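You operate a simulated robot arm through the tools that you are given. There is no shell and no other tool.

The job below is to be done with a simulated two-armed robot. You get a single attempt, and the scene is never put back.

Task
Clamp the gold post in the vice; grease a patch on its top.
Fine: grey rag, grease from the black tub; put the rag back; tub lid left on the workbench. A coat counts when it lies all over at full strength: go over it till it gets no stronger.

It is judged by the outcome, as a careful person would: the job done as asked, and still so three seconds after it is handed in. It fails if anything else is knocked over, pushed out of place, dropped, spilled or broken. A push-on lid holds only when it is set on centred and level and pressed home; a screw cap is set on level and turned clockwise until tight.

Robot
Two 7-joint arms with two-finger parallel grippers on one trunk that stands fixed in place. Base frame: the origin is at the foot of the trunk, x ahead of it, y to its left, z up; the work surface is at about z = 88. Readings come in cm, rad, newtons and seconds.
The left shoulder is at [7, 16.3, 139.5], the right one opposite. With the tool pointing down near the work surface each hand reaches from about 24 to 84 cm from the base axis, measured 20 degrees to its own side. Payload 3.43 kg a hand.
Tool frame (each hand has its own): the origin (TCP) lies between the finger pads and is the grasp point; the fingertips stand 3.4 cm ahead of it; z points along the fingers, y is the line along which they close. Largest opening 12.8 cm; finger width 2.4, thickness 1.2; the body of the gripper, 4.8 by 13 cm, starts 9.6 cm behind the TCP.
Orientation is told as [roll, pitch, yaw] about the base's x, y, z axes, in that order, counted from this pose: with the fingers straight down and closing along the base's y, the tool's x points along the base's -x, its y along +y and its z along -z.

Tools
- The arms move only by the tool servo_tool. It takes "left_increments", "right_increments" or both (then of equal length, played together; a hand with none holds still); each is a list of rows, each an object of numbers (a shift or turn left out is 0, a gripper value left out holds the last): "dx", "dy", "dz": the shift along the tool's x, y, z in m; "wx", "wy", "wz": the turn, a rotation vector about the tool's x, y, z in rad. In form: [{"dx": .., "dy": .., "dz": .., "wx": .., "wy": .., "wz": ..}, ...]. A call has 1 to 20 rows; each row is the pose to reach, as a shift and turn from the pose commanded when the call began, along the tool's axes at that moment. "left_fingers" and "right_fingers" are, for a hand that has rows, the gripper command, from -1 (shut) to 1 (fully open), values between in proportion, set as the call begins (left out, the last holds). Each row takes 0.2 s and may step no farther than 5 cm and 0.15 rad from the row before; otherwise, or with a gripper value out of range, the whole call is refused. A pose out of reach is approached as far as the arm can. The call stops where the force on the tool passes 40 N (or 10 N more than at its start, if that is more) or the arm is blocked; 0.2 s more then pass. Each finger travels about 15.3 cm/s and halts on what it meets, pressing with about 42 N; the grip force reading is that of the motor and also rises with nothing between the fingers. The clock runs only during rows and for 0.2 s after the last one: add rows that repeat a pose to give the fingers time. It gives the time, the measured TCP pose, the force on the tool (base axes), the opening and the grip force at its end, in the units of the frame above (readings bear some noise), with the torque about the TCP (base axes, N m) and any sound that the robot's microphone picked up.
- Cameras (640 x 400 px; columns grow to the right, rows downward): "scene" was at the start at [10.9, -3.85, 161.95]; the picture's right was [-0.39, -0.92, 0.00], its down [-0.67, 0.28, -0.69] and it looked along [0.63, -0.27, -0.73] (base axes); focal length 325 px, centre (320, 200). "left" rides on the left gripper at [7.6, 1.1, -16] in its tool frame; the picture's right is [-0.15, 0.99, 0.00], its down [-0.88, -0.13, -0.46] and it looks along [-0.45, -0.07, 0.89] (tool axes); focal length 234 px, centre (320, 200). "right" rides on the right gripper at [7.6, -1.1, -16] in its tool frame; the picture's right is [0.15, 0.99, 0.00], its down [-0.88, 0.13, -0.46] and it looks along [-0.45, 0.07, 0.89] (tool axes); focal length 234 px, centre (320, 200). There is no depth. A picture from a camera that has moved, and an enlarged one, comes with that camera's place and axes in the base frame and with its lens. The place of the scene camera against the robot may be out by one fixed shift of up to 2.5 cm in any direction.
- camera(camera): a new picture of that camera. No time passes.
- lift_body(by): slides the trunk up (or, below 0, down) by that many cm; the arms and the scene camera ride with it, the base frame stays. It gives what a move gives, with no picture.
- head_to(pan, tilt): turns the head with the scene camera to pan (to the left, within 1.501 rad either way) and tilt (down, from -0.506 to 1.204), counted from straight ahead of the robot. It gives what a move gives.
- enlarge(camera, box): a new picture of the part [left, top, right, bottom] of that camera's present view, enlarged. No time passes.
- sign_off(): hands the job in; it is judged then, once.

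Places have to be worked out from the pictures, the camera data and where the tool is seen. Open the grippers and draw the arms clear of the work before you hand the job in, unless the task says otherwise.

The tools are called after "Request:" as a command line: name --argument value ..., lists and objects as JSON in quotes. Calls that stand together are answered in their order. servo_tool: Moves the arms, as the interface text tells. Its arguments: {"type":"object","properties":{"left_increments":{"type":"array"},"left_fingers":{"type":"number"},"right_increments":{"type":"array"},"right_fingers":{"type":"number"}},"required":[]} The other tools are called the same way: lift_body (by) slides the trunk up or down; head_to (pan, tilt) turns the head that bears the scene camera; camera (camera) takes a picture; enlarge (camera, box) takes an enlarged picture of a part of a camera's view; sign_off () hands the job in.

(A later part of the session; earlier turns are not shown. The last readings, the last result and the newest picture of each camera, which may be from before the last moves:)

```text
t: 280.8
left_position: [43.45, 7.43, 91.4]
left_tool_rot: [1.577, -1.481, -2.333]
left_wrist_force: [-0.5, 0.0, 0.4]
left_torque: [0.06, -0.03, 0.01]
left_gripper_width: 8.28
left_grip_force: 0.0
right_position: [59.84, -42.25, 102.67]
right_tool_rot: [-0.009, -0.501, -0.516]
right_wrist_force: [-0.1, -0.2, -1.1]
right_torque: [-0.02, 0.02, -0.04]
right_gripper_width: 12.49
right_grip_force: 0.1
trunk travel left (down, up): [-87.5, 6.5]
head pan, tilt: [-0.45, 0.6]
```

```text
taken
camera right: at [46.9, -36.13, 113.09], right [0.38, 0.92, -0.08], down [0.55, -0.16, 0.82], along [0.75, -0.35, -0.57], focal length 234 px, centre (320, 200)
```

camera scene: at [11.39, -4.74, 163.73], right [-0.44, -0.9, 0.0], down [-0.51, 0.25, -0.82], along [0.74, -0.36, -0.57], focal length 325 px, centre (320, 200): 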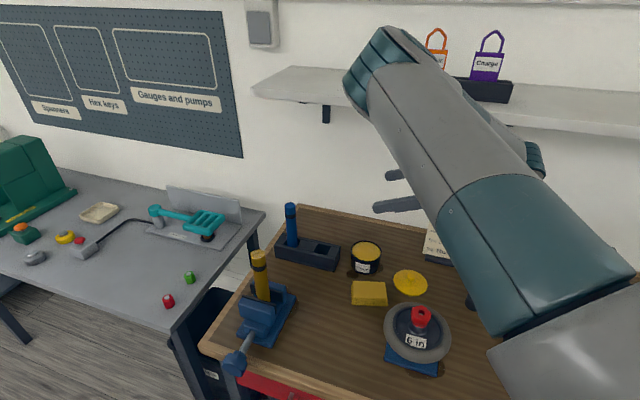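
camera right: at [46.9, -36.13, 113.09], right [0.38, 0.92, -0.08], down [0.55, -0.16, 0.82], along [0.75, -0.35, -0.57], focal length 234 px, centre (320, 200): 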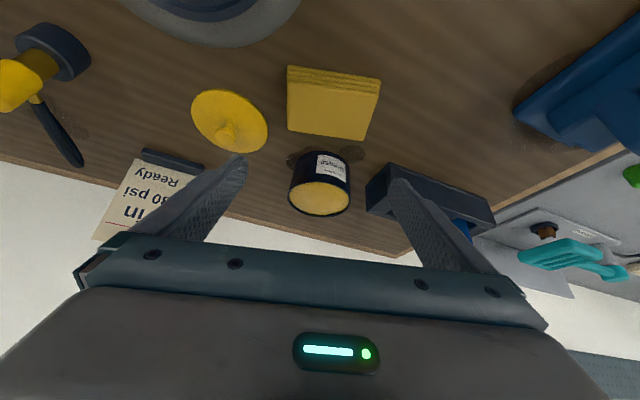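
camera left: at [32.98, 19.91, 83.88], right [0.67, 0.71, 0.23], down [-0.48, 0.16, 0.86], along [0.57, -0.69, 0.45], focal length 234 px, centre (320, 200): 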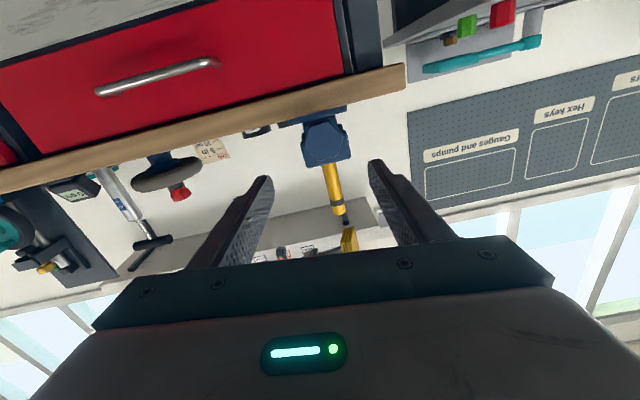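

Request:
servo_tool --right_increments '[{"dx": 0.014, "dy": 0.001, "dz": 0.0235}, {"dx": 0.028, "dy": 0.002, "dz": 0.047}, {"dx": 0.04, "dy": 0.003, "dz": 0.067}, {"dx": 0.048, "dy": 0.003, "dz": 0.0805}, {"dx": 0.0521, "dy": 0.003, "dz": 0.0878}, {"dx": 0.0521, "dy": 0.003, "dz": 0.0878}]'

Request:
camera --camera "right"

```text
t: 282.2
left_position: [43.5, 7.44, 91.3]
left_tool_rot: [1.586, -1.48, -2.34]
left_wrist_force: [0.4, -0.8, 0.1]
left_torque: [-0.01, -0.01, -0.01]
left_gripper_width: 8.31
left_grip_force: 0.0
right_position: [59.39, -41.73, 92.78]
right_tool_rot: [-0.006, -0.501, -0.515]
right_wrist_force: [-0.1, 0.6, 0.2]
right_torque: [0.0, 0.02, 0.0]
right_gripper_width: 12.51
right_grip_force: 0.1
trunk travel left (down, up): [-87.5, 6.5]
head pan, tilt: [-0.45, 0.6]
```

```text
taken
camera right: at [46.42, -35.66, 103.19], right [0.38, 0.92, -0.08], down [0.55, -0.16, 0.82], along [0.75, -0.35, -0.56], focal length 234 px, centre (320, 200)
```

right: 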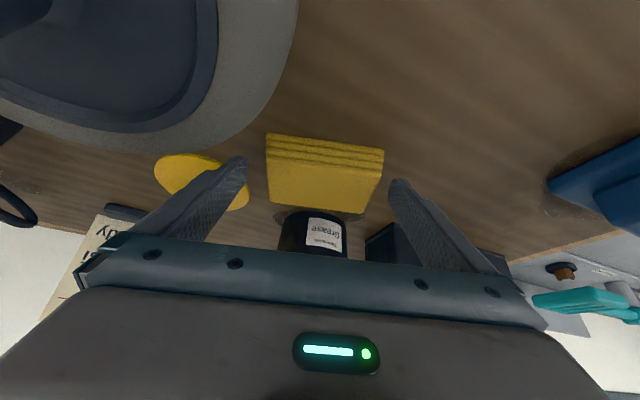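

Request:
servo_tool --right_increments '[{"dx": 0.0013, "dz": 0.0023}, {"dx": 0.0013, "dz": 0.0023}]'

Request:
servo_tool --right_increments '[{"dz": 0}, {"dz": 0}, {"dz": 0}, {"dz": 0}]' --right_fingers -1

Request:
camera --camera "right"

```text
t: 282.8
left_position: [43.28, 7.31, 91.44]
left_tool_rot: [1.582, -1.479, -2.34]
left_wrist_force: [0.2, -0.9, 0.5]
left_torque: [0.0, -0.02, 0.01]
left_gripper_width: 8.32
left_grip_force: 0.1
right_position: [59.17, -41.65, 92.3]
right_tool_rot: [-0.009, -0.501, -0.515]
right_wrist_force: [0.1, -0.1, -0.2]
right_torque: [-0.02, -0.02, 0.0]
right_gripper_width: 12.49
right_grip_force: 0.0
trunk travel left (down, up): [-87.5, 6.5]
head pan, tilt: [-0.45, 0.6]
```

```text
t: 283.8
left_position: [43.37, 7.44, 91.47]
left_tool_rot: [1.583, -1.481, -2.338]
left_wrist_force: [0.5, 0.5, -0.8]
left_torque: [0.01, 0.01, 0.0]
left_gripper_width: 8.3
left_grip_force: 0.0
right_position: [59.3, -41.71, 92.34]
right_tool_rot: [-0.009, -0.501, -0.515]
right_wrist_force: [-0.7, 0.2, 0.9]
right_torque: [-0.01, 0.0, 0.0]
right_gripper_width: 9.9
right_grip_force: 41.6
trunk travel left (down, up): [-87.5, 6.5]
head pan, tilt: [-0.45, 0.6]
```

```text
taken
camera right: at [46.39, -35.64, 102.84], right [0.38, 0.92, -0.08], down [0.55, -0.16, 0.82], along [0.75, -0.35, -0.56], focal length 234 px, centre (320, 200)
```

right: 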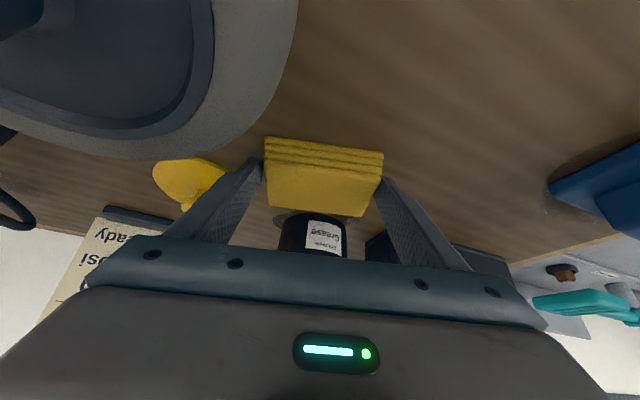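

Gripped by the ends again (9.9 cm). I lift and turn it back to the home orientation (yaw 0.786).

Request:
servo_tool --right_increments '[{"dx": -0.015, "dz": -0.0275}, {"dx": -0.03, "dz": -0.055}, {"dx": -0.048, "dz": -0.088}, {"dx": -0.067, "dz": -0.123}, {"dx": -0.067, "dz": -0.123, "wx": -0.069, "wz": -0.127}, {"dx": -0.067, "dz": -0.123, "wx": -0.138, "wz": -0.254}, {"dx": -0.067, "dz": -0.123, "wx": -0.208, "wz": -0.381}, {"dx": -0.067, "dz": -0.123, "wx": -0.277, "wz": -0.508}, {"dx": -0.067, "dz": -0.123, "wx": -0.346, "wz": -0.634}, {"dx": -0.067, "dz": -0.123, "wx": -0.415, "wz": -0.761}, {"dx": -0.067, "dz": -0.123, "wx": -0.485, "wz": -0.888}, {"dx": -0.067, "dz": -0.123, "wx": -0.554, "wz": -1.015}, {"dx": -0.067, "dz": -0.123, "wx": -0.623, "wz": -1.142}]'

Request:
camera --camera "scene"

```text
t: 286.6
left_position: [43.44, 7.46, 91.4]
left_tool_rot: [1.578, -1.479, -2.335]
left_wrist_force: [-0.4, -0.1, 0.1]
left_torque: [-0.01, -0.02, 0.0]
left_gripper_width: 8.33
left_grip_force: 0.1
right_position: [59.51, -41.36, 106.28]
right_tool_rot: [-0.003, -0.494, 0.786]
right_wrist_force: [0.1, 0.9, -0.4]
right_torque: [0.01, 0.04, 0.01]
right_gripper_width: 9.87
right_grip_force: 41.9
trunk travel left (down, up): [-87.5, 6.5]
head pan, tilt: [-0.45, 0.6]
```

```text
taken
camera scene: at [11.5, -4.62, 163.73], right [-0.44, -0.9, 0.0], down [-0.51, 0.25, -0.82], along [0.74, -0.36, -0.57], focal length 325 px, centre (320, 200)
```

scene: 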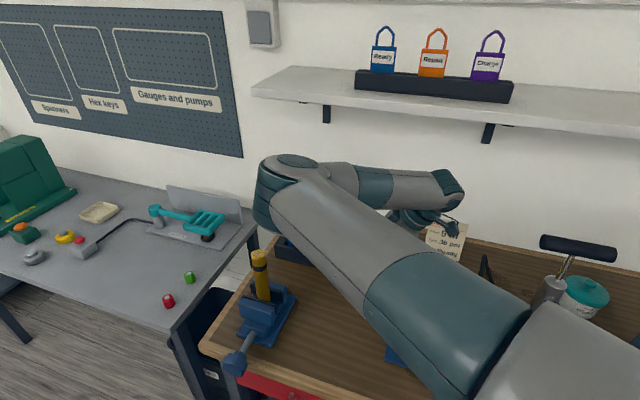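

Request:
servo_tool --right_increments '[{"dx": -0.0105, "dy": 0.0414, "dz": 0.0057}, {"dx": -0.021, "dy": 0.0829, "dz": 0.0113}, {"dx": -0.0314, "dy": 0.1243, "dz": 0.017}, {"dx": -0.0419, "dy": 0.1657, "dz": 0.0226}, {"dx": -0.0419, "dy": 0.1657, "dz": 0.0226}]'

Request:
camera --camera "scene"

Request:
camera --camera "right"

```text
t: 287.8
left_position: [43.51, 7.41, 91.32]
left_tool_rot: [1.573, -1.48, -2.331]
left_wrist_force: [0.8, -0.5, 1.0]
left_torque: [0.0, 0.03, -0.02]
left_gripper_width: 8.33
left_grip_force: 0.1
right_position: [51.4, -26.2, 106.54]
right_tool_rot: [-0.004, -0.493, 0.783]
right_wrist_force: [-0.5, 0.1, -0.6]
right_torque: [-0.02, -0.01, 0.02]
right_gripper_width: 9.84
right_grip_force: 41.8
trunk travel left (down, up): [-87.5, 6.5]
head pan, tilt: [-0.45, 0.6]
```

```text
taken
camera scene: at [11.57, -4.59, 163.72], right [-0.44, -0.9, 0.0], down [-0.51, 0.25, -0.82], along [0.74, -0.36, -0.57], focal length 325 px, centre (320, 200)
```

scene: 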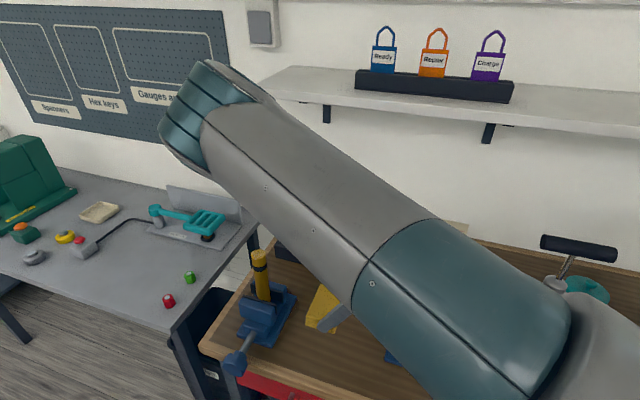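

```text
taken
camera right: at [41.99, -37.19, 117.13], right [-0.79, 0.61, -0.07], down [0.3, 0.49, 0.82], along [0.53, 0.62, -0.57], focal length 234 px, centre (320, 200)
```

right: 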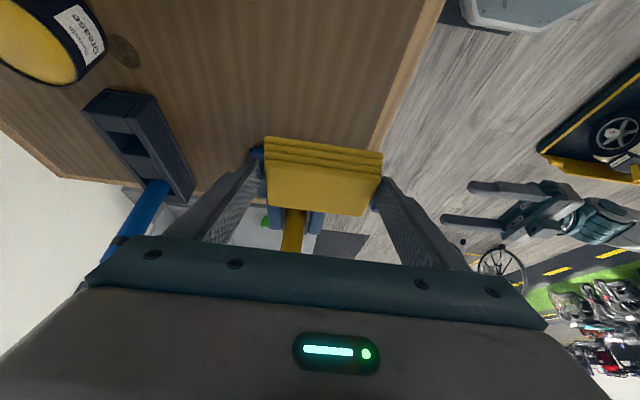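

Over the rag's home spot. I lower it to just above the bench, then feel for contact.

Request:
servo_tool --right_increments '[{"dx": 0.019, "dz": 0.034}, {"dx": 0.036, "dy": 0.0006, "dz": 0.064, "wy": -0.003}, {"dx": 0.052, "dy": 0.0012, "dz": 0.092, "wy": -0.007}, {"dx": 0.0662, "dy": 0.0012, "dz": 0.1177, "wy": -0.007}, {"dx": 0.0662, "dy": 0.0012, "dz": 0.1177, "wy": -0.007}]'

Request:
camera --camera "right"

```text
t: 289.0
left_position: [43.43, 7.38, 91.35]
left_tool_rot: [1.586, -1.481, -2.342]
left_wrist_force: [-0.2, 0.7, -0.1]
left_torque: [0.03, 0.03, -0.05]
left_gripper_width: 8.31
left_grip_force: 0.1
right_position: [51.15, -26.42, 92.76]
right_tool_rot: [-0.005, -0.5, 0.783]
right_wrist_force: [0.5, -0.6, -0.7]
right_torque: [0.0, -0.03, -0.03]
right_gripper_width: 9.87
right_grip_force: 42.4
trunk travel left (down, up): [-87.5, 6.5]
head pan, tilt: [-0.45, 0.6]
```

```text
taken
camera right: at [41.63, -37.4, 103.23], right [-0.79, 0.61, -0.07], down [0.3, 0.48, 0.82], along [0.54, 0.62, -0.57], focal length 234 px, centre (320, 200)
```

right: 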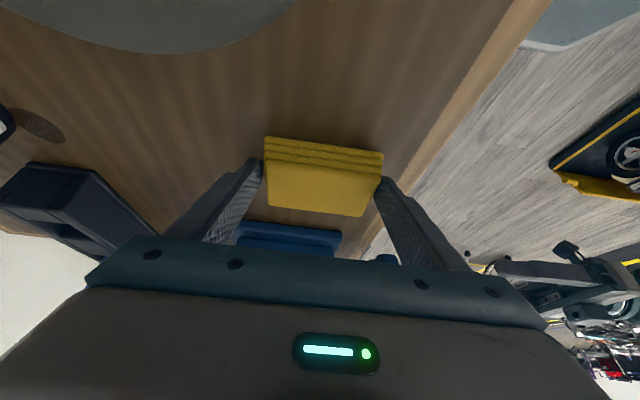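

Request:
servo_tool --right_increments '[{"dx": 0.001, "dz": 0.0024}, {"dx": 0.0021, "dz": 0.0042}, {"dx": 0.0021, "dz": 0.0042}]'

```text
t: 289.8
left_position: [43.36, 7.5, 91.44]
left_tool_rot: [1.584, -1.482, -2.34]
left_wrist_force: [0.0, -0.8, -0.1]
left_torque: [-0.03, -0.02, -0.01]
left_gripper_width: 8.34
left_grip_force: 0.1
right_position: [51.07, -26.48, 92.48]
right_tool_rot: [-0.004, -0.5, 0.784]
right_wrist_force: [0.6, 0.2, 2.1]
right_torque: [0.12, 0.02, 0.02]
right_gripper_width: 9.86
right_grip_force: 41.7
trunk travel left (down, up): [-87.5, 6.5]
head pan, tilt: [-0.45, 0.6]
```

Light contact (≈2.5 N): the rag is on the bench at its place. I open and rise straight up.

Request:
servo_tool --right_increments '[{"dz": 0}, {"dz": 0}, {"dz": 0}]' --right_fingers 0.9

Request:
servo_tool --right_increments '[{"dx": -0.015, "dz": -0.026}, {"dx": -0.03, "dz": -0.053}, {"dx": -0.045, "dz": -0.079}, {"dx": -0.06, "dz": -0.106}, {"dx": -0.075, "dz": -0.132}]'

Request:
camera --camera "right"

Request:
camera --camera "scene"

```text
t: 290.6
left_position: [43.41, 7.53, 91.48]
left_tool_rot: [1.584, -1.481, -2.339]
left_wrist_force: [-0.3, -0.4, -0.2]
left_torque: [-0.02, -0.01, 0.0]
left_gripper_width: 8.31
left_grip_force: 0.1
right_position: [51.1, -26.4, 92.44]
right_tool_rot: [-0.003, -0.499, 0.784]
right_wrist_force: [0.3, -0.1, 0.1]
right_torque: [-0.02, 0.01, 0.0]
right_gripper_width: 12.15
right_grip_force: 0.0
trunk travel left (down, up): [-87.5, 6.5]
head pan, tilt: [-0.45, 0.6]
```

```text
t: 291.8
left_position: [43.35, 7.42, 91.44]
left_tool_rot: [1.588, -1.481, -2.344]
left_wrist_force: [-1.0, 0.2, 0.1]
left_torque: [-0.04, 0.0, -0.03]
left_gripper_width: 8.28
left_grip_force: 0.0
right_position: [50.98, -26.7, 107.62]
right_tool_rot: [-0.006, -0.501, 0.783]
right_wrist_force: [0.2, 0.4, -0.7]
right_torque: [-0.01, 0.0, 0.02]
right_gripper_width: 12.17
right_grip_force: 0.1
trunk travel left (down, up): [-87.5, 6.5]
head pan, tilt: [-0.45, 0.6]
```

```text
taken
camera right: at [41.55, -37.62, 118.01], right [-0.79, 0.61, -0.07], down [0.3, 0.49, 0.82], along [0.54, 0.63, -0.57], focal length 234 px, centre (320, 200)
```

right: 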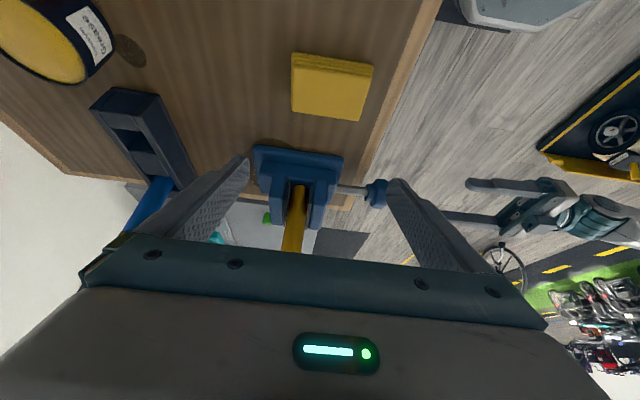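

```text
taken
camera scene: at [11.37, -4.52, 163.73], right [-0.44, -0.9, 0.0], down [-0.51, 0.25, -0.83], along [0.74, -0.36, -0.56], focal length 325 px, centre (320, 200)
```

scene: 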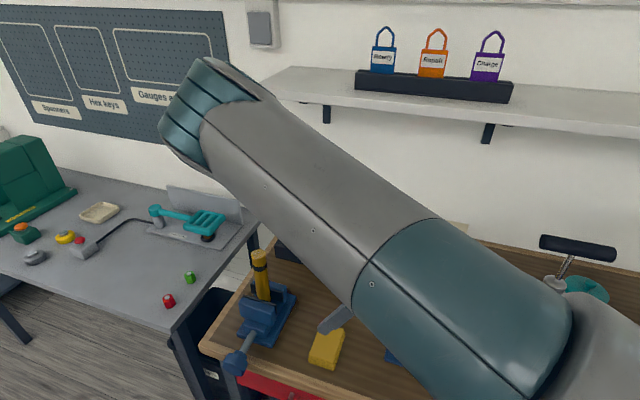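

The rag is back in its place. I zoom on the vice from this higher angle to re-check the clamping.

Request:
enlarge --camera "right" --box '[240, 130, 400, 260]'

Request:
enlarge --camera "scene" --box '[220, 230, 320, 340]'

```text
3.08 times, centred on (320, 195) of right
camera zoom: at [41.55, -37.62, 118.01], right [-0.79, 0.61, -0.07], down [0.3, 0.49, 0.82], along [0.54, 0.63, -0.57], focal length 720 px, centre (320, 215)
```

zoom: 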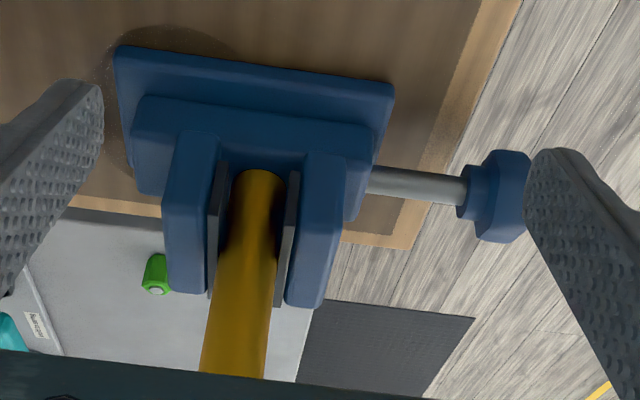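

```text
3.64 times, centred on (270, 285) of scene
camera zoom: at [11.37, -4.52, 163.73], right [-0.44, -0.9, 0.0], down [-0.51, 0.25, -0.83], along [0.74, -0.36, -0.56], focal length 1182 px, centre (502, -109)
```

zoom: 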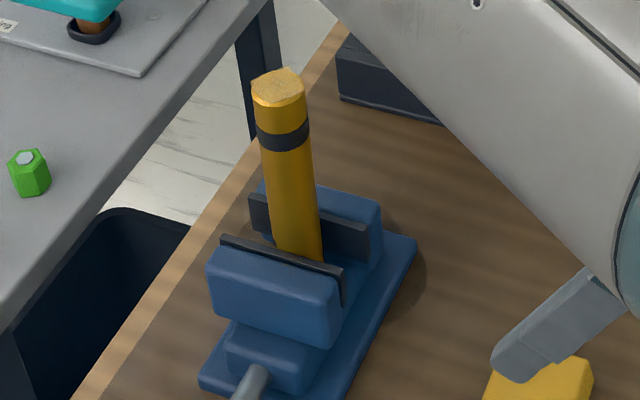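

The post is held but leans about 1.5° sideways after the rubbing, so the clamp could be firmer. I go back to the screw knob with the left hand to tighten more: approach and roll counter-clockwise first.

Request:
servo_tool --left_increments '[{"dz": 0.03}, {"dz": 0.06}, {"dz": 0.09}, {"dz": 0.105, "wz": -0.1}, {"dz": 0.105, "wz": -0.24}, {"dz": 0.105, "wz": -0.38}, {"dz": 0.105, "wz": -0.52}, {"dz": 0.105, "wz": -0.66}, {"dz": 0.105, "wz": -0.8}, {"dz": 0.105, "wz": -0.94}, {"dz": 0.105, "wz": -1.08}, {"dz": 0.105, "wz": -1.22}, {"dz": 0.105, "wz": -1.36}, {"dz": 0.105, "wz": -1.5}, {"dz": 0.105, "wz": -1.64}, {"dz": 0.105, "wz": -1.78}, {"dz": 0.105, "wz": -1.92}, {"dz": 0.105, "wz": -2.0}]'

Request:
enlarge --camera "left" --box '[240, 80, 400, 240]'

```text
t: 295.6
left_position: [51.07, 0.22, 91.44]
left_tool_rot: [-1.572, 0.341, 0.813]
left_wrist_force: [0.2, 0.9, 0.1]
left_torque: [-0.01, 0.01, 0.0]
left_gripper_width: 8.33
left_grip_force: 0.1
right_position: [51.06, -26.65, 107.51]
right_tool_rot: [-0.003, -0.501, 0.784]
right_wrist_force: [0.9, -0.5, 0.1]
right_torque: [-0.01, 0.01, 0.02]
right_gripper_width: 12.15
right_grip_force: 0.1
trunk travel left (down, up): [-87.5, 6.5]
head pan, tilt: [-0.45, 0.6]
```

```text
2.50 times, centred on (320, 160) of left
camera zoom: at [34.27, 5.82, 92.86], right [-0.13, -0.14, -0.98], down [0.27, 0.95, -0.17], along [0.95, -0.28, -0.09], focal length 585 px, centre (320, 300)
```

zoom: 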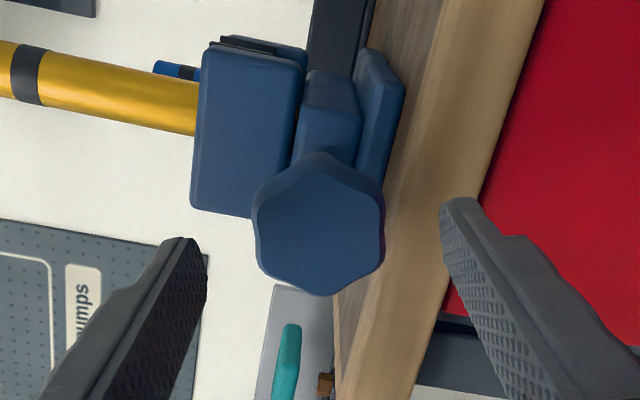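

The knob's flats are aligned with the fingers again. I advance, grip, and turn in small steps while watching the torque about the screw axis.

Request:
servo_tool --left_increments '[{"dx": 0.002, "dz": 0.015}, {"dx": 0.003, "dz": 0.03}, {"dx": 0.003, "dz": 0.0465}, {"dx": 0.003, "dz": 0.0465}]' --left_fingers 0.1

Request:
servo_tool --left_increments '[{"dz": 0}, {"dz": 0}, {"dz": 0}]' --left_fingers -1

Request:
servo_tool --left_increments '[{"wz": 0.1}, {"wz": 0.2}, {"wz": 0.3}]'

Request:
servo_tool --left_increments '[{"wz": 0.1}, {"wz": 0.2}, {"wz": 0.3}]'

Request:
servo_tool --left_increments '[{"wz": 0.1}, {"wz": 0.2}, {"wz": 0.3}]'

Request:
enlarge --camera "left" --box '[240, 80, 400, 240]'

```text
t: 296.6
left_position: [54.06, -3.13, 91.3]
left_tool_rot: [-1.573, 0.337, 0.815]
left_wrist_force: [-0.3, -0.3, -0.2]
left_torque: [0.01, 0.0, -0.02]
left_gripper_width: 7.03
left_grip_force: 0.1
right_position: [51.05, -26.63, 107.51]
right_tool_rot: [-0.003, -0.501, 0.784]
right_wrist_force: [-0.6, 0.0, 0.1]
right_torque: [0.04, 0.03, -0.02]
right_gripper_width: 12.13
right_grip_force: 0.0
trunk travel left (down, up): [-87.5, 6.5]
head pan, tilt: [-0.45, 0.6]
```

```text
t: 297.4
left_position: [54.24, -3.12, 91.65]
left_tool_rot: [-1.578, 0.336, 0.814]
left_wrist_force: [8.3, 2.8, 20.9]
left_torque: [0.66, 0.37, -0.17]
left_gripper_width: 5.38
left_grip_force: 44.8
right_position: [51.08, -26.51, 107.54]
right_tool_rot: [-0.006, -0.501, 0.783]
right_wrist_force: [-0.2, 0.0, 0.6]
right_torque: [-0.02, 0.01, -0.03]
right_gripper_width: 12.13
right_grip_force: 0.1
trunk travel left (down, up): [-87.5, 6.5]
head pan, tilt: [-0.45, 0.6]
```

```text
t: 298.2
left_position: [54.23, -2.98, 91.38]
left_tool_rot: [-1.571, 0.038, 0.816]
left_wrist_force: [8.5, 0.6, 14.5]
left_torque: [-0.35, -0.45, 0.25]
left_gripper_width: 5.35
left_grip_force: 45.1
right_position: [51.0, -26.61, 107.53]
right_tool_rot: [-0.004, -0.501, 0.783]
right_wrist_force: [-0.4, -0.5, -0.7]
right_torque: [0.01, 0.04, -0.02]
right_gripper_width: 12.16
right_grip_force: 0.2
trunk travel left (down, up): [-87.5, 6.5]
head pan, tilt: [-0.45, 0.6]
```

```text
t: 299.0
left_position: [54.25, -2.99, 91.22]
left_tool_rot: [-1.567, -0.262, 0.813]
left_wrist_force: [0.1, 1.1, -6.3]
left_torque: [-1.21, -0.92, 0.38]
left_gripper_width: 5.36
left_grip_force: 44.7
right_position: [51.11, -26.56, 107.47]
right_tool_rot: [-0.003, -0.499, 0.784]
right_wrist_force: [0.7, -0.2, 0.3]
right_torque: [0.02, 0.0, -0.02]
right_gripper_width: 12.15
right_grip_force: 0.1
trunk travel left (down, up): [-87.5, 6.5]
head pan, tilt: [-0.45, 0.6]
```

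```text
t: 299.8
left_position: [54.18, -2.94, 90.93]
left_tool_rot: [-1.56, -0.561, 0.809]
left_wrist_force: [-6.9, 8.9, -30.9]
left_torque: [-0.77, -0.2, 0.33]
left_gripper_width: 5.38
left_grip_force: 44.6
right_position: [51.23, -26.48, 107.42]
right_tool_rot: [-0.004, -0.5, 0.784]
right_wrist_force: [0.5, -0.3, 0.6]
right_torque: [-0.03, -0.01, -0.01]
right_gripper_width: 12.14
right_grip_force: 0.1
trunk travel left (down, up): [-87.5, 6.5]
head pan, tilt: [-0.45, 0.6]
```

```text
2.50 times, centred on (320, 160) of left
camera zoom: at [38.55, 3.82, 86.09], right [0.44, 0.48, -0.76], down [0.14, 0.8, 0.58], along [0.89, -0.36, 0.29], focal length 585 px, centre (320, 300)
```

zoom: 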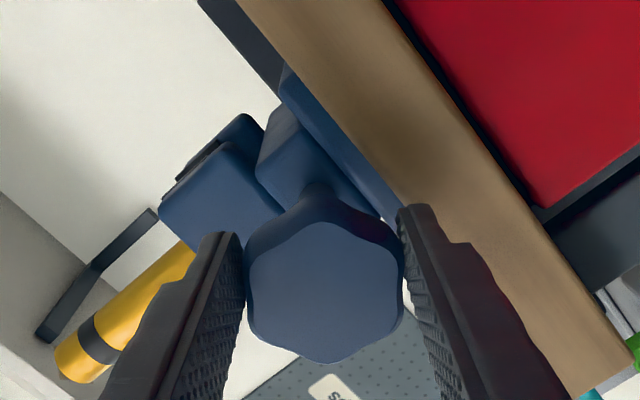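

Resistance now builds with angle (≈0.7 N·m per rad), i.e. the screw is taking up load. I re-centre and keep tightening.

Request:
servo_tool --left_increments '[{"dx": 0.0016, "dy": 0.0025}, {"dx": 0.0016, "dy": 0.0025, "wz": 0.1}, {"dx": 0.0016, "dy": 0.0025, "wz": 0.2}, {"dx": 0.0016, "dy": 0.0025, "wz": 0.3}, {"dx": 0.0016, "dy": 0.0025, "wz": 0.4}]'

Request:
servo_tool --left_increments '[{"wz": 0.1}, {"wz": 0.2}, {"wz": 0.3}, {"wz": 0.4}]'

Request:
servo_tool --left_increments '[{"wz": 0.1}, {"wz": 0.2}, {"wz": 0.3}, {"wz": 0.4}]'

Request:
enlarge --camera "left" --box '[240, 80, 400, 240]'

Request:
enlarge --camera "right" --box '[240, 130, 400, 260]'

```text
t: 301.0
left_position: [54.49, -2.77, 90.83]
left_tool_rot: [-1.564, -0.961, 0.813]
left_wrist_force: [-1.1, 17.1, -27.0]
left_torque: [-0.44, 0.09, -0.18]
left_gripper_width: 5.35
left_grip_force: 45.0
right_position: [51.2, -26.46, 107.42]
right_tool_rot: [-0.003, -0.498, 0.783]
right_wrist_force: [1.2, 0.2, -0.7]
right_torque: [0.02, -0.03, 0.0]
right_gripper_width: 12.18
right_grip_force: 0.1
trunk travel left (down, up): [-87.5, 6.5]
head pan, tilt: [-0.45, 0.6]
```

```text
t: 302.0
left_position: [54.68, -2.63, 90.93]
left_tool_rot: [-1.556, -1.362, 0.803]
left_wrist_force: [12.1, 26.1, -22.6]
left_torque: [-0.79, -0.12, -0.08]
left_gripper_width: 5.34
left_grip_force: 45.1
right_position: [51.32, -26.41, 107.4]
right_tool_rot: [-0.004, -0.496, 0.784]
right_wrist_force: [-0.5, 0.0, 0.7]
right_torque: [0.01, -0.01, 0.0]
right_gripper_width: 12.16
right_grip_force: 0.1
trunk travel left (down, up): [-87.5, 6.5]
head pan, tilt: [-0.45, 0.6]
```

```text
t: 303.0
left_position: [54.87, -2.49, 90.97]
left_tool_rot: [1.553, -1.381, -2.303]
left_wrist_force: [25.8, 28.8, -18.7]
left_torque: [-0.37, 0.41, -0.41]
left_gripper_width: 5.34
left_grip_force: 44.9
right_position: [51.59, -26.38, 107.29]
right_tool_rot: [-0.004, -0.493, 0.783]
right_wrist_force: [0.7, -0.2, 0.3]
right_torque: [0.03, 0.01, 0.01]
right_gripper_width: 12.18
right_grip_force: 0.0
trunk travel left (down, up): [-87.5, 6.5]
head pan, tilt: [-0.45, 0.6]
```

```text
2.50 times, centred on (320, 160) of left
camera zoom: at [44.84, 10.31, 83.71], right [0.64, 0.69, 0.33], down [-0.53, 0.09, 0.84], along [0.55, -0.72, 0.43], focal length 585 px, centre (320, 300)
```

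zoom: 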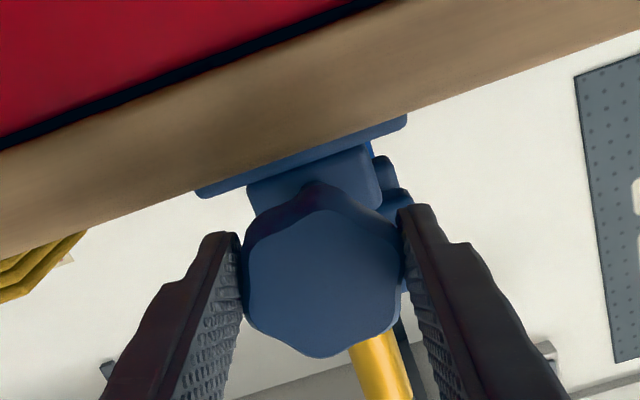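

```text
3.08 times, centred on (320, 195) of right
camera zoom: at [42.14, -37.26, 117.89], right [-0.79, 0.61, -0.07], down [0.3, 0.49, 0.82], along [0.54, 0.62, -0.57], focal length 720 px, centre (320, 215)
```

zoom: 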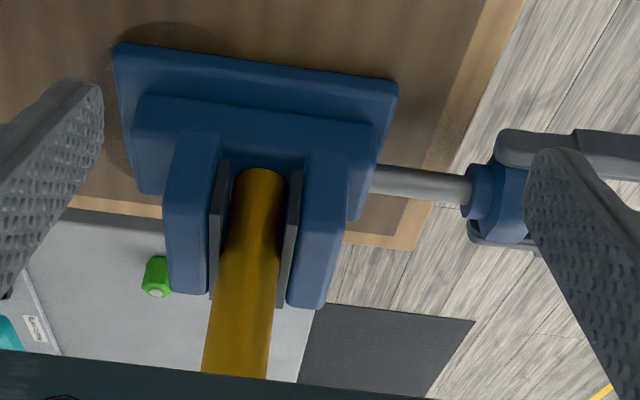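

Request:
servo_tool --left_increments '[{"dx": 0.002, "dy": 0.0022}, {"dx": 0.0039, "dy": 0.0043}, {"dx": 0.0039, "dy": 0.0043, "wz": 0.1}, {"dx": 0.0039, "dy": 0.0043, "wz": 0.2}, {"dx": 0.0039, "dy": 0.0043, "wz": 0.3}, {"dx": 0.0039, "dy": 0.0043, "wz": 0.4}]'

Request:
servo_tool --left_increments '[{"wz": 0.12}, {"wz": 0.24}, {"wz": 0.36}, {"wz": 0.48}, {"wz": 0.6}]'

Request:
enlarge --camera "left" --box '[240, 80, 400, 240]'

```text
t: 304.4
left_position: [54.93, -2.41, 90.92]
left_tool_rot: [1.578, -0.98, -2.33]
left_wrist_force: [22.8, 21.1, 0.4]
left_torque: [-0.61, 0.14, -1.06]
left_gripper_width: 5.35
left_grip_force: 44.8
right_position: [51.32, -26.34, 107.49]
right_tool_rot: [-0.005, -0.497, 0.784]
right_wrist_force: [-0.5, 0.6, -0.9]
right_torque: [0.03, 0.01, -0.04]
right_gripper_width: 12.16
right_grip_force: 0.0
trunk travel left (down, up): [-87.5, 6.5]
head pan, tilt: [-0.45, 0.6]
```

```text
t: 305.6
left_position: [54.81, -2.56, 91.43]
left_tool_rot: [1.581, -0.378, -2.33]
left_wrist_force: [18.1, 16.9, 32.6]
left_torque: [-0.32, 0.3, -0.97]
left_gripper_width: 5.31
left_grip_force: 45.5
right_position: [51.02, -26.4, 107.6]
right_tool_rot: [-0.005, -0.5, 0.784]
right_wrist_force: [0.5, -0.1, 0.3]
right_torque: [0.05, 0.0, 0.01]
right_gripper_width: 12.18
right_grip_force: 0.2
trunk travel left (down, up): [-87.5, 6.5]
head pan, tilt: [-0.45, 0.6]
```

```text
2.50 times, centred on (320, 160) of left
camera zoom: at [48.2, 13.89, 89.4], right [0.15, 0.17, 0.97], down [-0.93, -0.32, 0.2], along [0.34, -0.93, 0.11], focal length 585 px, centre (320, 300)
```

zoom: 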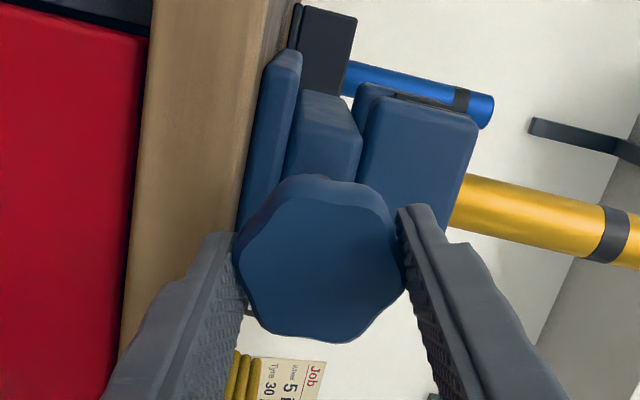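

The resisting torque has levelled off around 0.5 N·m, so the screw is as tight as it gets. I release the knob and back the left hand away.

Request:
servo_tool --left_increments '[{"dz": 0}, {"dz": 0}, {"dz": -0.02}, {"dz": -0.06}, {"dz": -0.1}]' --left_fingers 0.3

Request:
enlarge --camera "right" --box '[240, 130, 400, 260]'

Request:
enlarge --camera "scene" --box '[220, 230, 320, 340]'

```text
t: 306.8
left_position: [47.41, 4.05, 90.68]
left_tool_rot: [1.573, -0.38, -2.329]
left_wrist_force: [0.7, 0.6, -0.5]
left_torque: [-0.02, -0.01, 0.0]
left_gripper_width: 8.31
left_grip_force: 0.1
right_position: [50.92, -26.51, 107.48]
right_tool_rot: [-0.005, -0.501, 0.784]
right_wrist_force: [-0.3, 0.1, -0.3]
right_torque: [-0.02, 0.02, -0.03]
right_gripper_width: 12.15
right_grip_force: 0.1
trunk travel left (down, up): [-87.5, 6.5]
head pan, tilt: [-0.45, 0.6]
```

```text
3.08 times, centred on (320, 195) of right
camera zoom: at [41.52, -37.55, 118.02], right [-0.79, 0.61, -0.07], down [0.3, 0.49, 0.82], along [0.54, 0.62, -0.57], focal length 720 px, centre (320, 215)
```

zoom: 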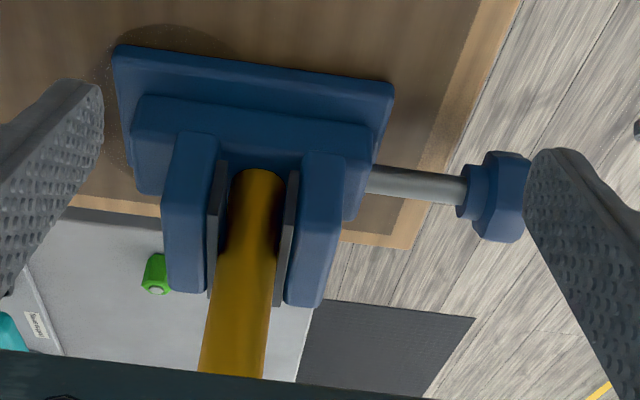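

```text
3.64 times, centred on (270, 285) of scene
camera zoom: at [11.34, -4.41, 163.75], right [-0.44, -0.9, 0.0], down [-0.51, 0.25, -0.83], along [0.74, -0.36, -0.56], focal length 1182 px, centre (502, -109)
```

zoom: 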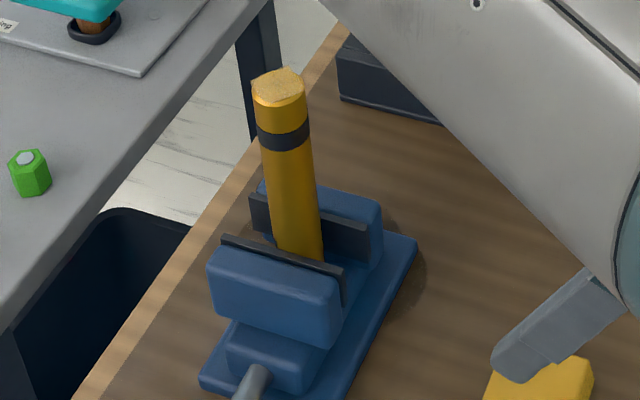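

The jaws look snug on the post from the side. I'll verify the hold once more with the right hand (gripping below the greased top), first re-orienting it as before.

Request:
servo_tool --right_increments '[{"dx": -0.032, "dy": -0.02, "dz": -0.021}, {"dx": -0.064, "dy": -0.04, "dz": -0.042}, {"dx": -0.0946, "dy": -0.06, "dz": -0.062}]' --right_fingers 0.0

Request:
servo_tool --right_increments '[{"wy": -0.12}, {"wy": -0.24}, {"wy": -0.36}, {"wy": -0.48}, {"wy": -0.6}, {"wy": -0.72}]'

Request:
servo_tool --right_increments '[{"wx": -0.085, "wz": -0.031}, {"wx": -0.17, "wz": -0.062}, {"wx": -0.2535, "wz": -0.093}]'

Request:
camera --camera "right"

```text
t: 307.6
left_position: [47.64, 3.93, 90.59]
left_tool_rot: [1.57, -0.38, -2.326]
left_wrist_force: [-0.1, 0.2, 0.2]
left_torque: [-0.01, 0.02, -0.03]
left_gripper_width: 8.33
left_grip_force: 0.2
right_position: [59.13, -26.72, 117.28]
right_tool_rot: [-0.004, -0.499, 0.782]
right_wrist_force: [0.3, 0.2, -0.4]
right_torque: [0.01, 0.0, 0.01]
right_gripper_width: 6.38
right_grip_force: 0.1
trunk travel left (down, up): [-87.5, 6.5]
head pan, tilt: [-0.45, 0.6]
```

```text
t: 309.0
left_position: [47.55, 3.87, 90.75]
left_tool_rot: [1.571, -0.38, -2.326]
left_wrist_force: [0.2, -0.4, 0.9]
left_torque: [0.02, 0.01, 0.01]
left_gripper_width: 8.32
left_grip_force: 0.1
right_position: [59.34, -26.78, 117.49]
right_tool_rot: [-0.009, -1.222, 0.788]
right_wrist_force: [1.1, 1.1, -0.6]
right_torque: [-0.02, -0.03, 0.02]
right_gripper_width: 6.39
right_grip_force: 0.0
trunk travel left (down, up): [-87.5, 6.5]
head pan, tilt: [-0.45, 0.6]
```

```text
t: 309.8
left_position: [47.47, 4.04, 90.68]
left_tool_rot: [1.574, -0.381, -2.327]
left_wrist_force: [-0.3, 0.0, -1.2]
left_torque: [-0.01, -0.01, 0.0]
left_gripper_width: 8.32
left_grip_force: 0.0
right_position: [59.19, -26.6, 117.56]
right_tool_rot: [-0.014, -1.22, 1.062]
right_wrist_force: [-0.7, 0.7, -0.5]
right_torque: [-0.04, -0.01, 0.01]
right_gripper_width: 6.4
right_grip_force: 0.0
trunk travel left (down, up): [-87.5, 6.5]
head pan, tilt: [-0.45, 0.6]
```

```text
taken
camera right: at [51.43, -42.69, 115.98], right [-0.88, 0.45, -0.14], down [-0.18, -0.04, 0.98], along [0.43, 0.89, 0.12], focal length 234 px, centre (320, 200)
```

right: 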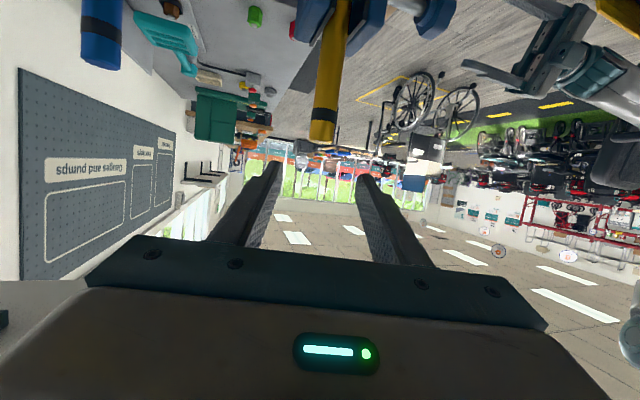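

Request:
servo_tool --right_increments '[{"dx": 0.028, "dz": 0.0103}, {"dx": 0.056, "dz": 0.0206}, {"dx": 0.056, "dz": 0.05}, {"dx": 0.056, "dz": 0.08}, {"dx": 0.056, "dz": 0.115}, {"dx": 0.056, "dz": 0.1476}, {"dx": 0.056, "dz": 0.1476}]'

Request:
enlarge --camera "scene" --box '[220, 230, 320, 340]'

```text
t: 311.4
left_position: [47.51, 3.87, 90.66]
left_tool_rot: [1.572, -0.378, -2.326]
left_wrist_force: [0.3, -0.3, -0.5]
left_torque: [0.01, 0.02, 0.01]
left_gripper_width: 8.33
left_grip_force: 0.1
right_position: [65.06, -16.59, 107.06]
right_tool_rot: [-0.009, -1.22, 1.059]
right_wrist_force: [0.4, -0.5, 0.6]
right_torque: [0.0, -0.03, 0.02]
right_gripper_width: 6.4
right_grip_force: 0.0
trunk travel left (down, up): [-87.5, 6.5]
head pan, tilt: [-0.45, 0.6]
```

```text
3.64 times, centred on (270, 285) of scene
camera zoom: at [11.44, -4.68, 163.73], right [-0.44, -0.9, 0.0], down [-0.51, 0.25, -0.82], along [0.74, -0.36, -0.57], focal length 1182 px, centre (502, -109)
```

zoom: 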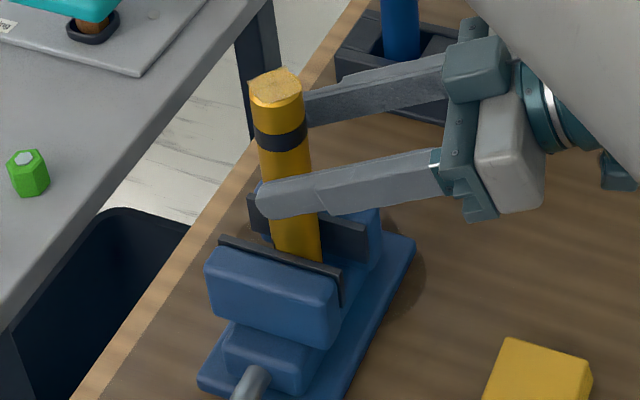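

The fingers straddle the post below its band, clear of the greased top. I close gently, then try a 6 mm nudge toward the moving jaw and read the response.

Request:
servo_tool --right_increments '[{"dx": 0}, {"dx": 0}, {"dx": 0}]' --right_fingers -1

Request:
servo_tool --right_increments '[{"dy": 0.003}, {"dy": 0.006}, {"dy": 0.006}]'

Request:
servo_tool --right_increments '[{"dy": -0.006}, {"dy": -0.006, "dx": -0.0028, "dz": -0.001}, {"dy": -0.006, "dx": -0.0056, "dz": -0.002}, {"dy": -0.006, "dx": -0.0056, "dz": -0.002}]'

```text
t: 312.2
left_position: [47.42, 4.0, 90.67]
left_tool_rot: [1.57, -0.379, -2.327]
left_wrist_force: [-0.1, -0.3, 0.3]
left_torque: [0.01, 0.0, 0.04]
left_gripper_width: 8.32
left_grip_force: 0.0
right_position: [65.12, -16.45, 106.95]
right_tool_rot: [-0.01, -1.219, 1.059]
right_wrist_force: [-0.6, -3.8, -0.7]
right_torque: [-0.26, 0.25, -0.05]
right_gripper_width: 3.11
right_grip_force: 41.8
trunk travel left (down, up): [-87.5, 6.5]
head pan, tilt: [-0.45, 0.6]
```

```text
t: 313.0
left_position: [47.69, 3.86, 90.58]
left_tool_rot: [1.569, -0.381, -2.327]
left_wrist_force: [0.2, 0.0, 0.2]
left_torque: [0.01, 0.02, 0.01]
left_gripper_width: 8.33
left_grip_force: 0.0
right_position: [64.99, -16.54, 107.04]
right_tool_rot: [-0.013, -1.22, 1.06]
right_wrist_force: [16.7, -14.5, 0.8]
right_torque: [-0.85, -0.72, -0.68]
right_gripper_width: 3.13
right_grip_force: 42.3
trunk travel left (down, up): [-87.5, 6.5]
head pan, tilt: [-0.45, 0.6]
```

```text
t: 314.0
left_position: [47.59, 3.98, 90.59]
left_tool_rot: [1.572, -0.381, -2.326]
left_wrist_force: [-0.5, -0.3, -0.6]
left_torque: [0.0, 0.04, -0.01]
left_gripper_width: 8.33
left_grip_force: 0.1
right_position: [65.23, -16.46, 107.72]
right_tool_rot: [0.001, -1.217, 1.054]
right_wrist_force: [1.8, -1.9, -13.8]
right_torque: [-0.29, 0.19, -0.06]
right_gripper_width: 3.13
right_grip_force: 42.1
trunk travel left (down, up): [-87.5, 6.5]
head pan, tilt: [-0.45, 0.6]
```

It holds firmly across the jaws but slides upward at only ~10 N, so the residual clamping is modest – probably the screw springs back when I let go abruptly. I'll push the post back down, hold it with the right hand, re-tighten, and then ease the torque off before releasing the knob.

Request:
servo_tool --right_increments '[{"dx": 0.0028, "dz": 0.001}, {"dx": 0.0056, "dz": 0.002}, {"dx": 0.0085, "dz": 0.003}, {"dx": 0.0085, "dz": 0.003}]'

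Request:
enlarge --camera "scene" --box '[220, 230, 320, 340]'

```text
t: 315.0
left_position: [47.52, 3.94, 90.69]
left_tool_rot: [1.573, -0.379, -2.326]
left_wrist_force: [-0.6, -0.2, -0.2]
left_torque: [0.03, 0.0, -0.05]
left_gripper_width: 8.34
left_grip_force: 0.1
right_position: [65.14, -16.34, 106.99]
right_tool_rot: [-0.016, -1.223, 1.067]
right_wrist_force: [3.8, -3.0, 8.9]
right_torque: [0.04, -0.03, -0.14]
right_gripper_width: 3.15
right_grip_force: 42.5
trunk travel left (down, up): [-87.5, 6.5]
head pan, tilt: [-0.45, 0.6]
```

```text
3.64 times, centred on (270, 285) of scene
camera zoom: at [11.42, -4.58, 163.75], right [-0.44, -0.9, 0.0], down [-0.51, 0.25, -0.83], along [0.74, -0.36, -0.56], focal length 1182 px, centre (502, -109)
```

zoom: 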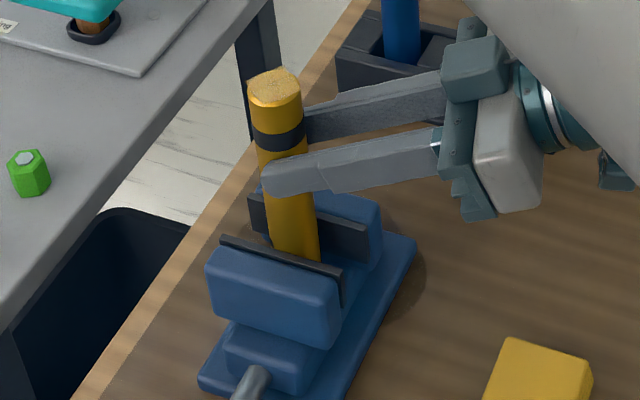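

The post is back down and held. Now the left hand rolls back for a fresh grip on the knob.

Request:
servo_tool --left_increments '[{"dz": 0.01, "wz": -0.14}, {"dz": 0.02, "wz": -0.28}, {"dz": 0.03, "wz": -0.42}, {"dz": 0.04, "wz": -0.56}, {"dz": 0.05, "wz": -0.7}, {"dz": 0.05, "wz": -0.84}, {"dz": 0.05, "wz": -0.98}, {"dz": 0.05, "wz": -1.12}, {"dz": 0.05, "wz": -1.26}, {"dz": 0.05, "wz": -1.4}, {"dz": 0.05, "wz": -1.54}, {"dz": 0.05, "wz": -1.68}, {"dz": 0.05, "wz": -1.82}, {"dz": 0.05, "wz": -1.96}, {"dz": 0.05, "wz": -2.1}, {"dz": 0.05, "wz": -2.24}, {"dz": 0.05, "wz": -2.38}, {"dz": 0.05, "wz": -2.52}, {"dz": 0.05, "wz": -2.66}, {"dz": 0.05, "wz": -2.8}]'

Request:
enlarge --camera "left" --box '[240, 80, 400, 240]'

```text
t: 319.2
left_position: [50.93, 0.7, 90.91]
left_tool_rot: [-1.572, 0.042, 0.815]
left_wrist_force: [-0.1, 0.1, 0.0]
left_torque: [0.0, 0.02, 0.0]
left_gripper_width: 8.32
left_grip_force: 0.0
right_position: [65.0, -16.44, 107.02]
right_tool_rot: [-0.016, -1.221, 1.065]
right_wrist_force: [12.1, -3.8, 23.3]
right_torque: [0.44, -0.86, -0.35]
right_gripper_width: 3.14
right_grip_force: 41.8
trunk travel left (down, up): [-87.5, 6.5]
head pan, tilt: [-0.45, 0.6]
```

```text
2.50 times, centred on (320, 160) of left
camera zoom: at [34.1, 6.2, 90.06], right [0.07, 0.08, -0.99], down [0.28, 0.96, 0.09], along [0.96, -0.28, 0.05], focal length 585 px, centre (320, 300)
```

zoom: 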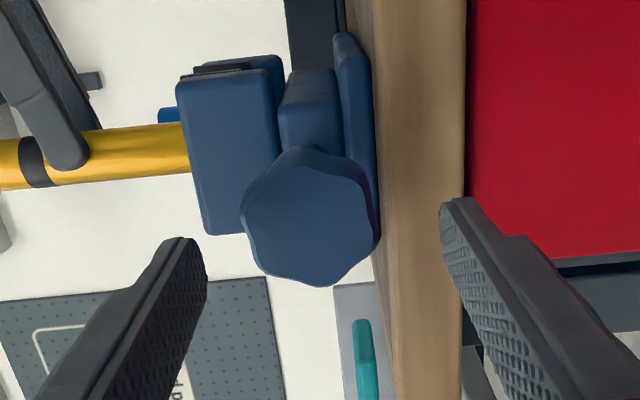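

I align to the flats (-0.23 rad) and re-centre on the knob axis, then advance and grip.

Request:
servo_tool --left_increments '[{"dx": 0.0029, "dy": -0.0043, "wz": -0.12}, {"dx": 0.0029, "dy": -0.0043, "wz": -0.23}, {"dx": 0.0029, "dy": -0.0043, "wz": -0.23}]' --left_fingers 0.1

Request:
enlarge --camera "left" --box '[240, 80, 400, 240]'

```text
t: 320.0
left_position: [50.71, 0.45, 91.42]
left_tool_rot: [-1.572, 0.27, 0.815]
left_wrist_force: [0.5, 0.5, 0.9]
left_torque: [-0.02, 0.03, 0.0]
left_gripper_width: 7.05
left_grip_force: 0.2
right_position: [65.17, -16.39, 107.02]
right_tool_rot: [-0.013, -1.22, 1.064]
right_wrist_force: [11.7, -3.8, 23.6]
right_torque: [0.4, -0.92, -0.36]
right_gripper_width: 3.15
right_grip_force: 42.1
trunk travel left (down, up): [-87.5, 6.5]
head pan, tilt: [-0.45, 0.6]
```

```text
2.50 times, centred on (320, 160) of left
camera zoom: at [33.86, 5.98, 92.28], right [-0.08, -0.09, -0.99], down [0.27, 0.96, -0.11], along [0.96, -0.28, -0.05], focal length 585 px, centre (320, 300)
```

zoom: 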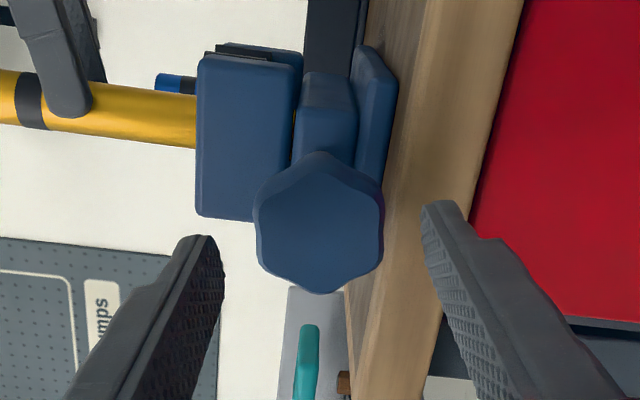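

Request:
servo_tool --left_increments '[{"dz": 0.016}, {"dz": 0.032}, {"dz": 0.0485}, {"dz": 0.0485}]'

Request:
servo_tool --left_increments '[{"dz": 0}, {"dz": 0}, {"dz": 0}]' --left_fingers -1

Request:
servo_tool --left_increments '[{"wz": 0.12}, {"wz": 0.24}, {"wz": 0.36}, {"wz": 0.48}]'

Request:
servo_tool --left_increments '[{"wz": 0.12}, {"wz": 0.24}, {"wz": 0.36}, {"wz": 0.48}]'

Request:
servo_tool --left_increments '[{"wz": 0.12}, {"wz": 0.24}, {"wz": 0.36}, {"wz": 0.48}]'

Request:
enlarge --camera "left" --box '[240, 80, 400, 240]'

```text
t: 321.0
left_position: [54.28, -2.83, 91.42]
left_tool_rot: [-1.572, 0.267, 0.815]
left_wrist_force: [0.1, -0.2, -0.2]
left_torque: [-0.01, -0.02, -0.04]
left_gripper_width: 7.05
left_grip_force: 0.0
right_position: [64.99, -16.38, 106.97]
right_tool_rot: [-0.013, -1.222, 1.065]
right_wrist_force: [11.5, -3.0, 23.5]
right_torque: [0.44, -0.94, -0.35]
right_gripper_width: 3.13
right_grip_force: 41.5
trunk travel left (down, up): [-87.5, 6.5]
head pan, tilt: [-0.45, 0.6]
```

```text
t: 321.8
left_position: [54.25, -2.85, 91.59]
left_tool_rot: [-1.575, 0.267, 0.816]
left_wrist_force: [0.7, 3.2, 15.3]
left_torque: [0.63, 0.57, -0.13]
left_gripper_width: 5.34
left_grip_force: 45.1
right_position: [64.98, -16.33, 106.99]
right_tool_rot: [-0.015, -1.218, 1.064]
right_wrist_force: [13.3, -4.4, 18.4]
right_torque: [0.29, -1.04, -0.41]
right_gripper_width: 3.15
right_grip_force: 42.0
trunk travel left (down, up): [-87.5, 6.5]
head pan, tilt: [-0.45, 0.6]
```

```text
t: 322.8
left_position: [54.34, -2.88, 91.33]
left_tool_rot: [-1.569, -0.213, 0.816]
left_wrist_force: [6.5, -2.4, 1.5]
left_torque: [-0.92, -0.74, 0.56]
left_gripper_width: 5.34
left_grip_force: 44.8
right_position: [65.16, -16.46, 106.96]
right_tool_rot: [-0.012, -1.22, 1.061]
right_wrist_force: [11.4, -4.7, 23.8]
right_torque: [0.73, -0.54, -0.25]
right_gripper_width: 3.12
right_grip_force: 42.2
trunk travel left (down, up): [-87.5, 6.5]
head pan, tilt: [-0.45, 0.6]
```

```text
t: 323.8
left_position: [54.24, -2.76, 91.08]
left_tool_rot: [-1.562, -0.692, 0.811]
left_wrist_force: [17.9, -1.2, -24.7]
left_torque: [-0.83, -0.35, 0.11]
left_gripper_width: 5.35
left_grip_force: 45.1
right_position: [65.07, -16.57, 106.73]
right_tool_rot: [-0.004, -1.219, 1.056]
right_wrist_force: [-2.3, -5.5, 25.4]
right_torque: [0.3, -0.24, -0.03]
right_gripper_width: 3.16
right_grip_force: 41.9
trunk travel left (down, up): [-87.5, 6.5]
head pan, tilt: [-0.45, 0.6]
```

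```text
t: 324.8
left_position: [54.57, -2.55, 91.04]
left_tool_rot: [-1.556, -1.173, 0.803]
left_wrist_force: [18.7, 14.2, -29.9]
left_torque: [-0.36, 0.31, -0.47]
left_gripper_width: 5.35
left_grip_force: 45.1
right_position: [65.17, -16.3, 106.71]
right_tool_rot: [-0.004, -1.217, 1.053]
right_wrist_force: [-9.2, -11.0, 17.8]
right_torque: [-0.22, 0.23, 0.04]
right_gripper_width: 3.14
right_grip_force: 42.1
trunk travel left (down, up): [-87.5, 6.5]
head pan, tilt: [-0.45, 0.6]
```

```text
2.50 times, centred on (320, 160) of left
camera zoom: at [41.48, 7.11, 83.66], right [0.66, 0.71, -0.25], down [-0.18, 0.47, 0.87], along [0.73, -0.53, 0.44], focal length 585 px, centre (320, 300)
```

zoom: 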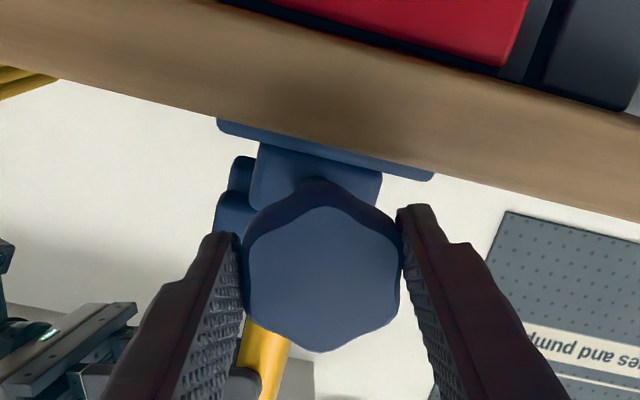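

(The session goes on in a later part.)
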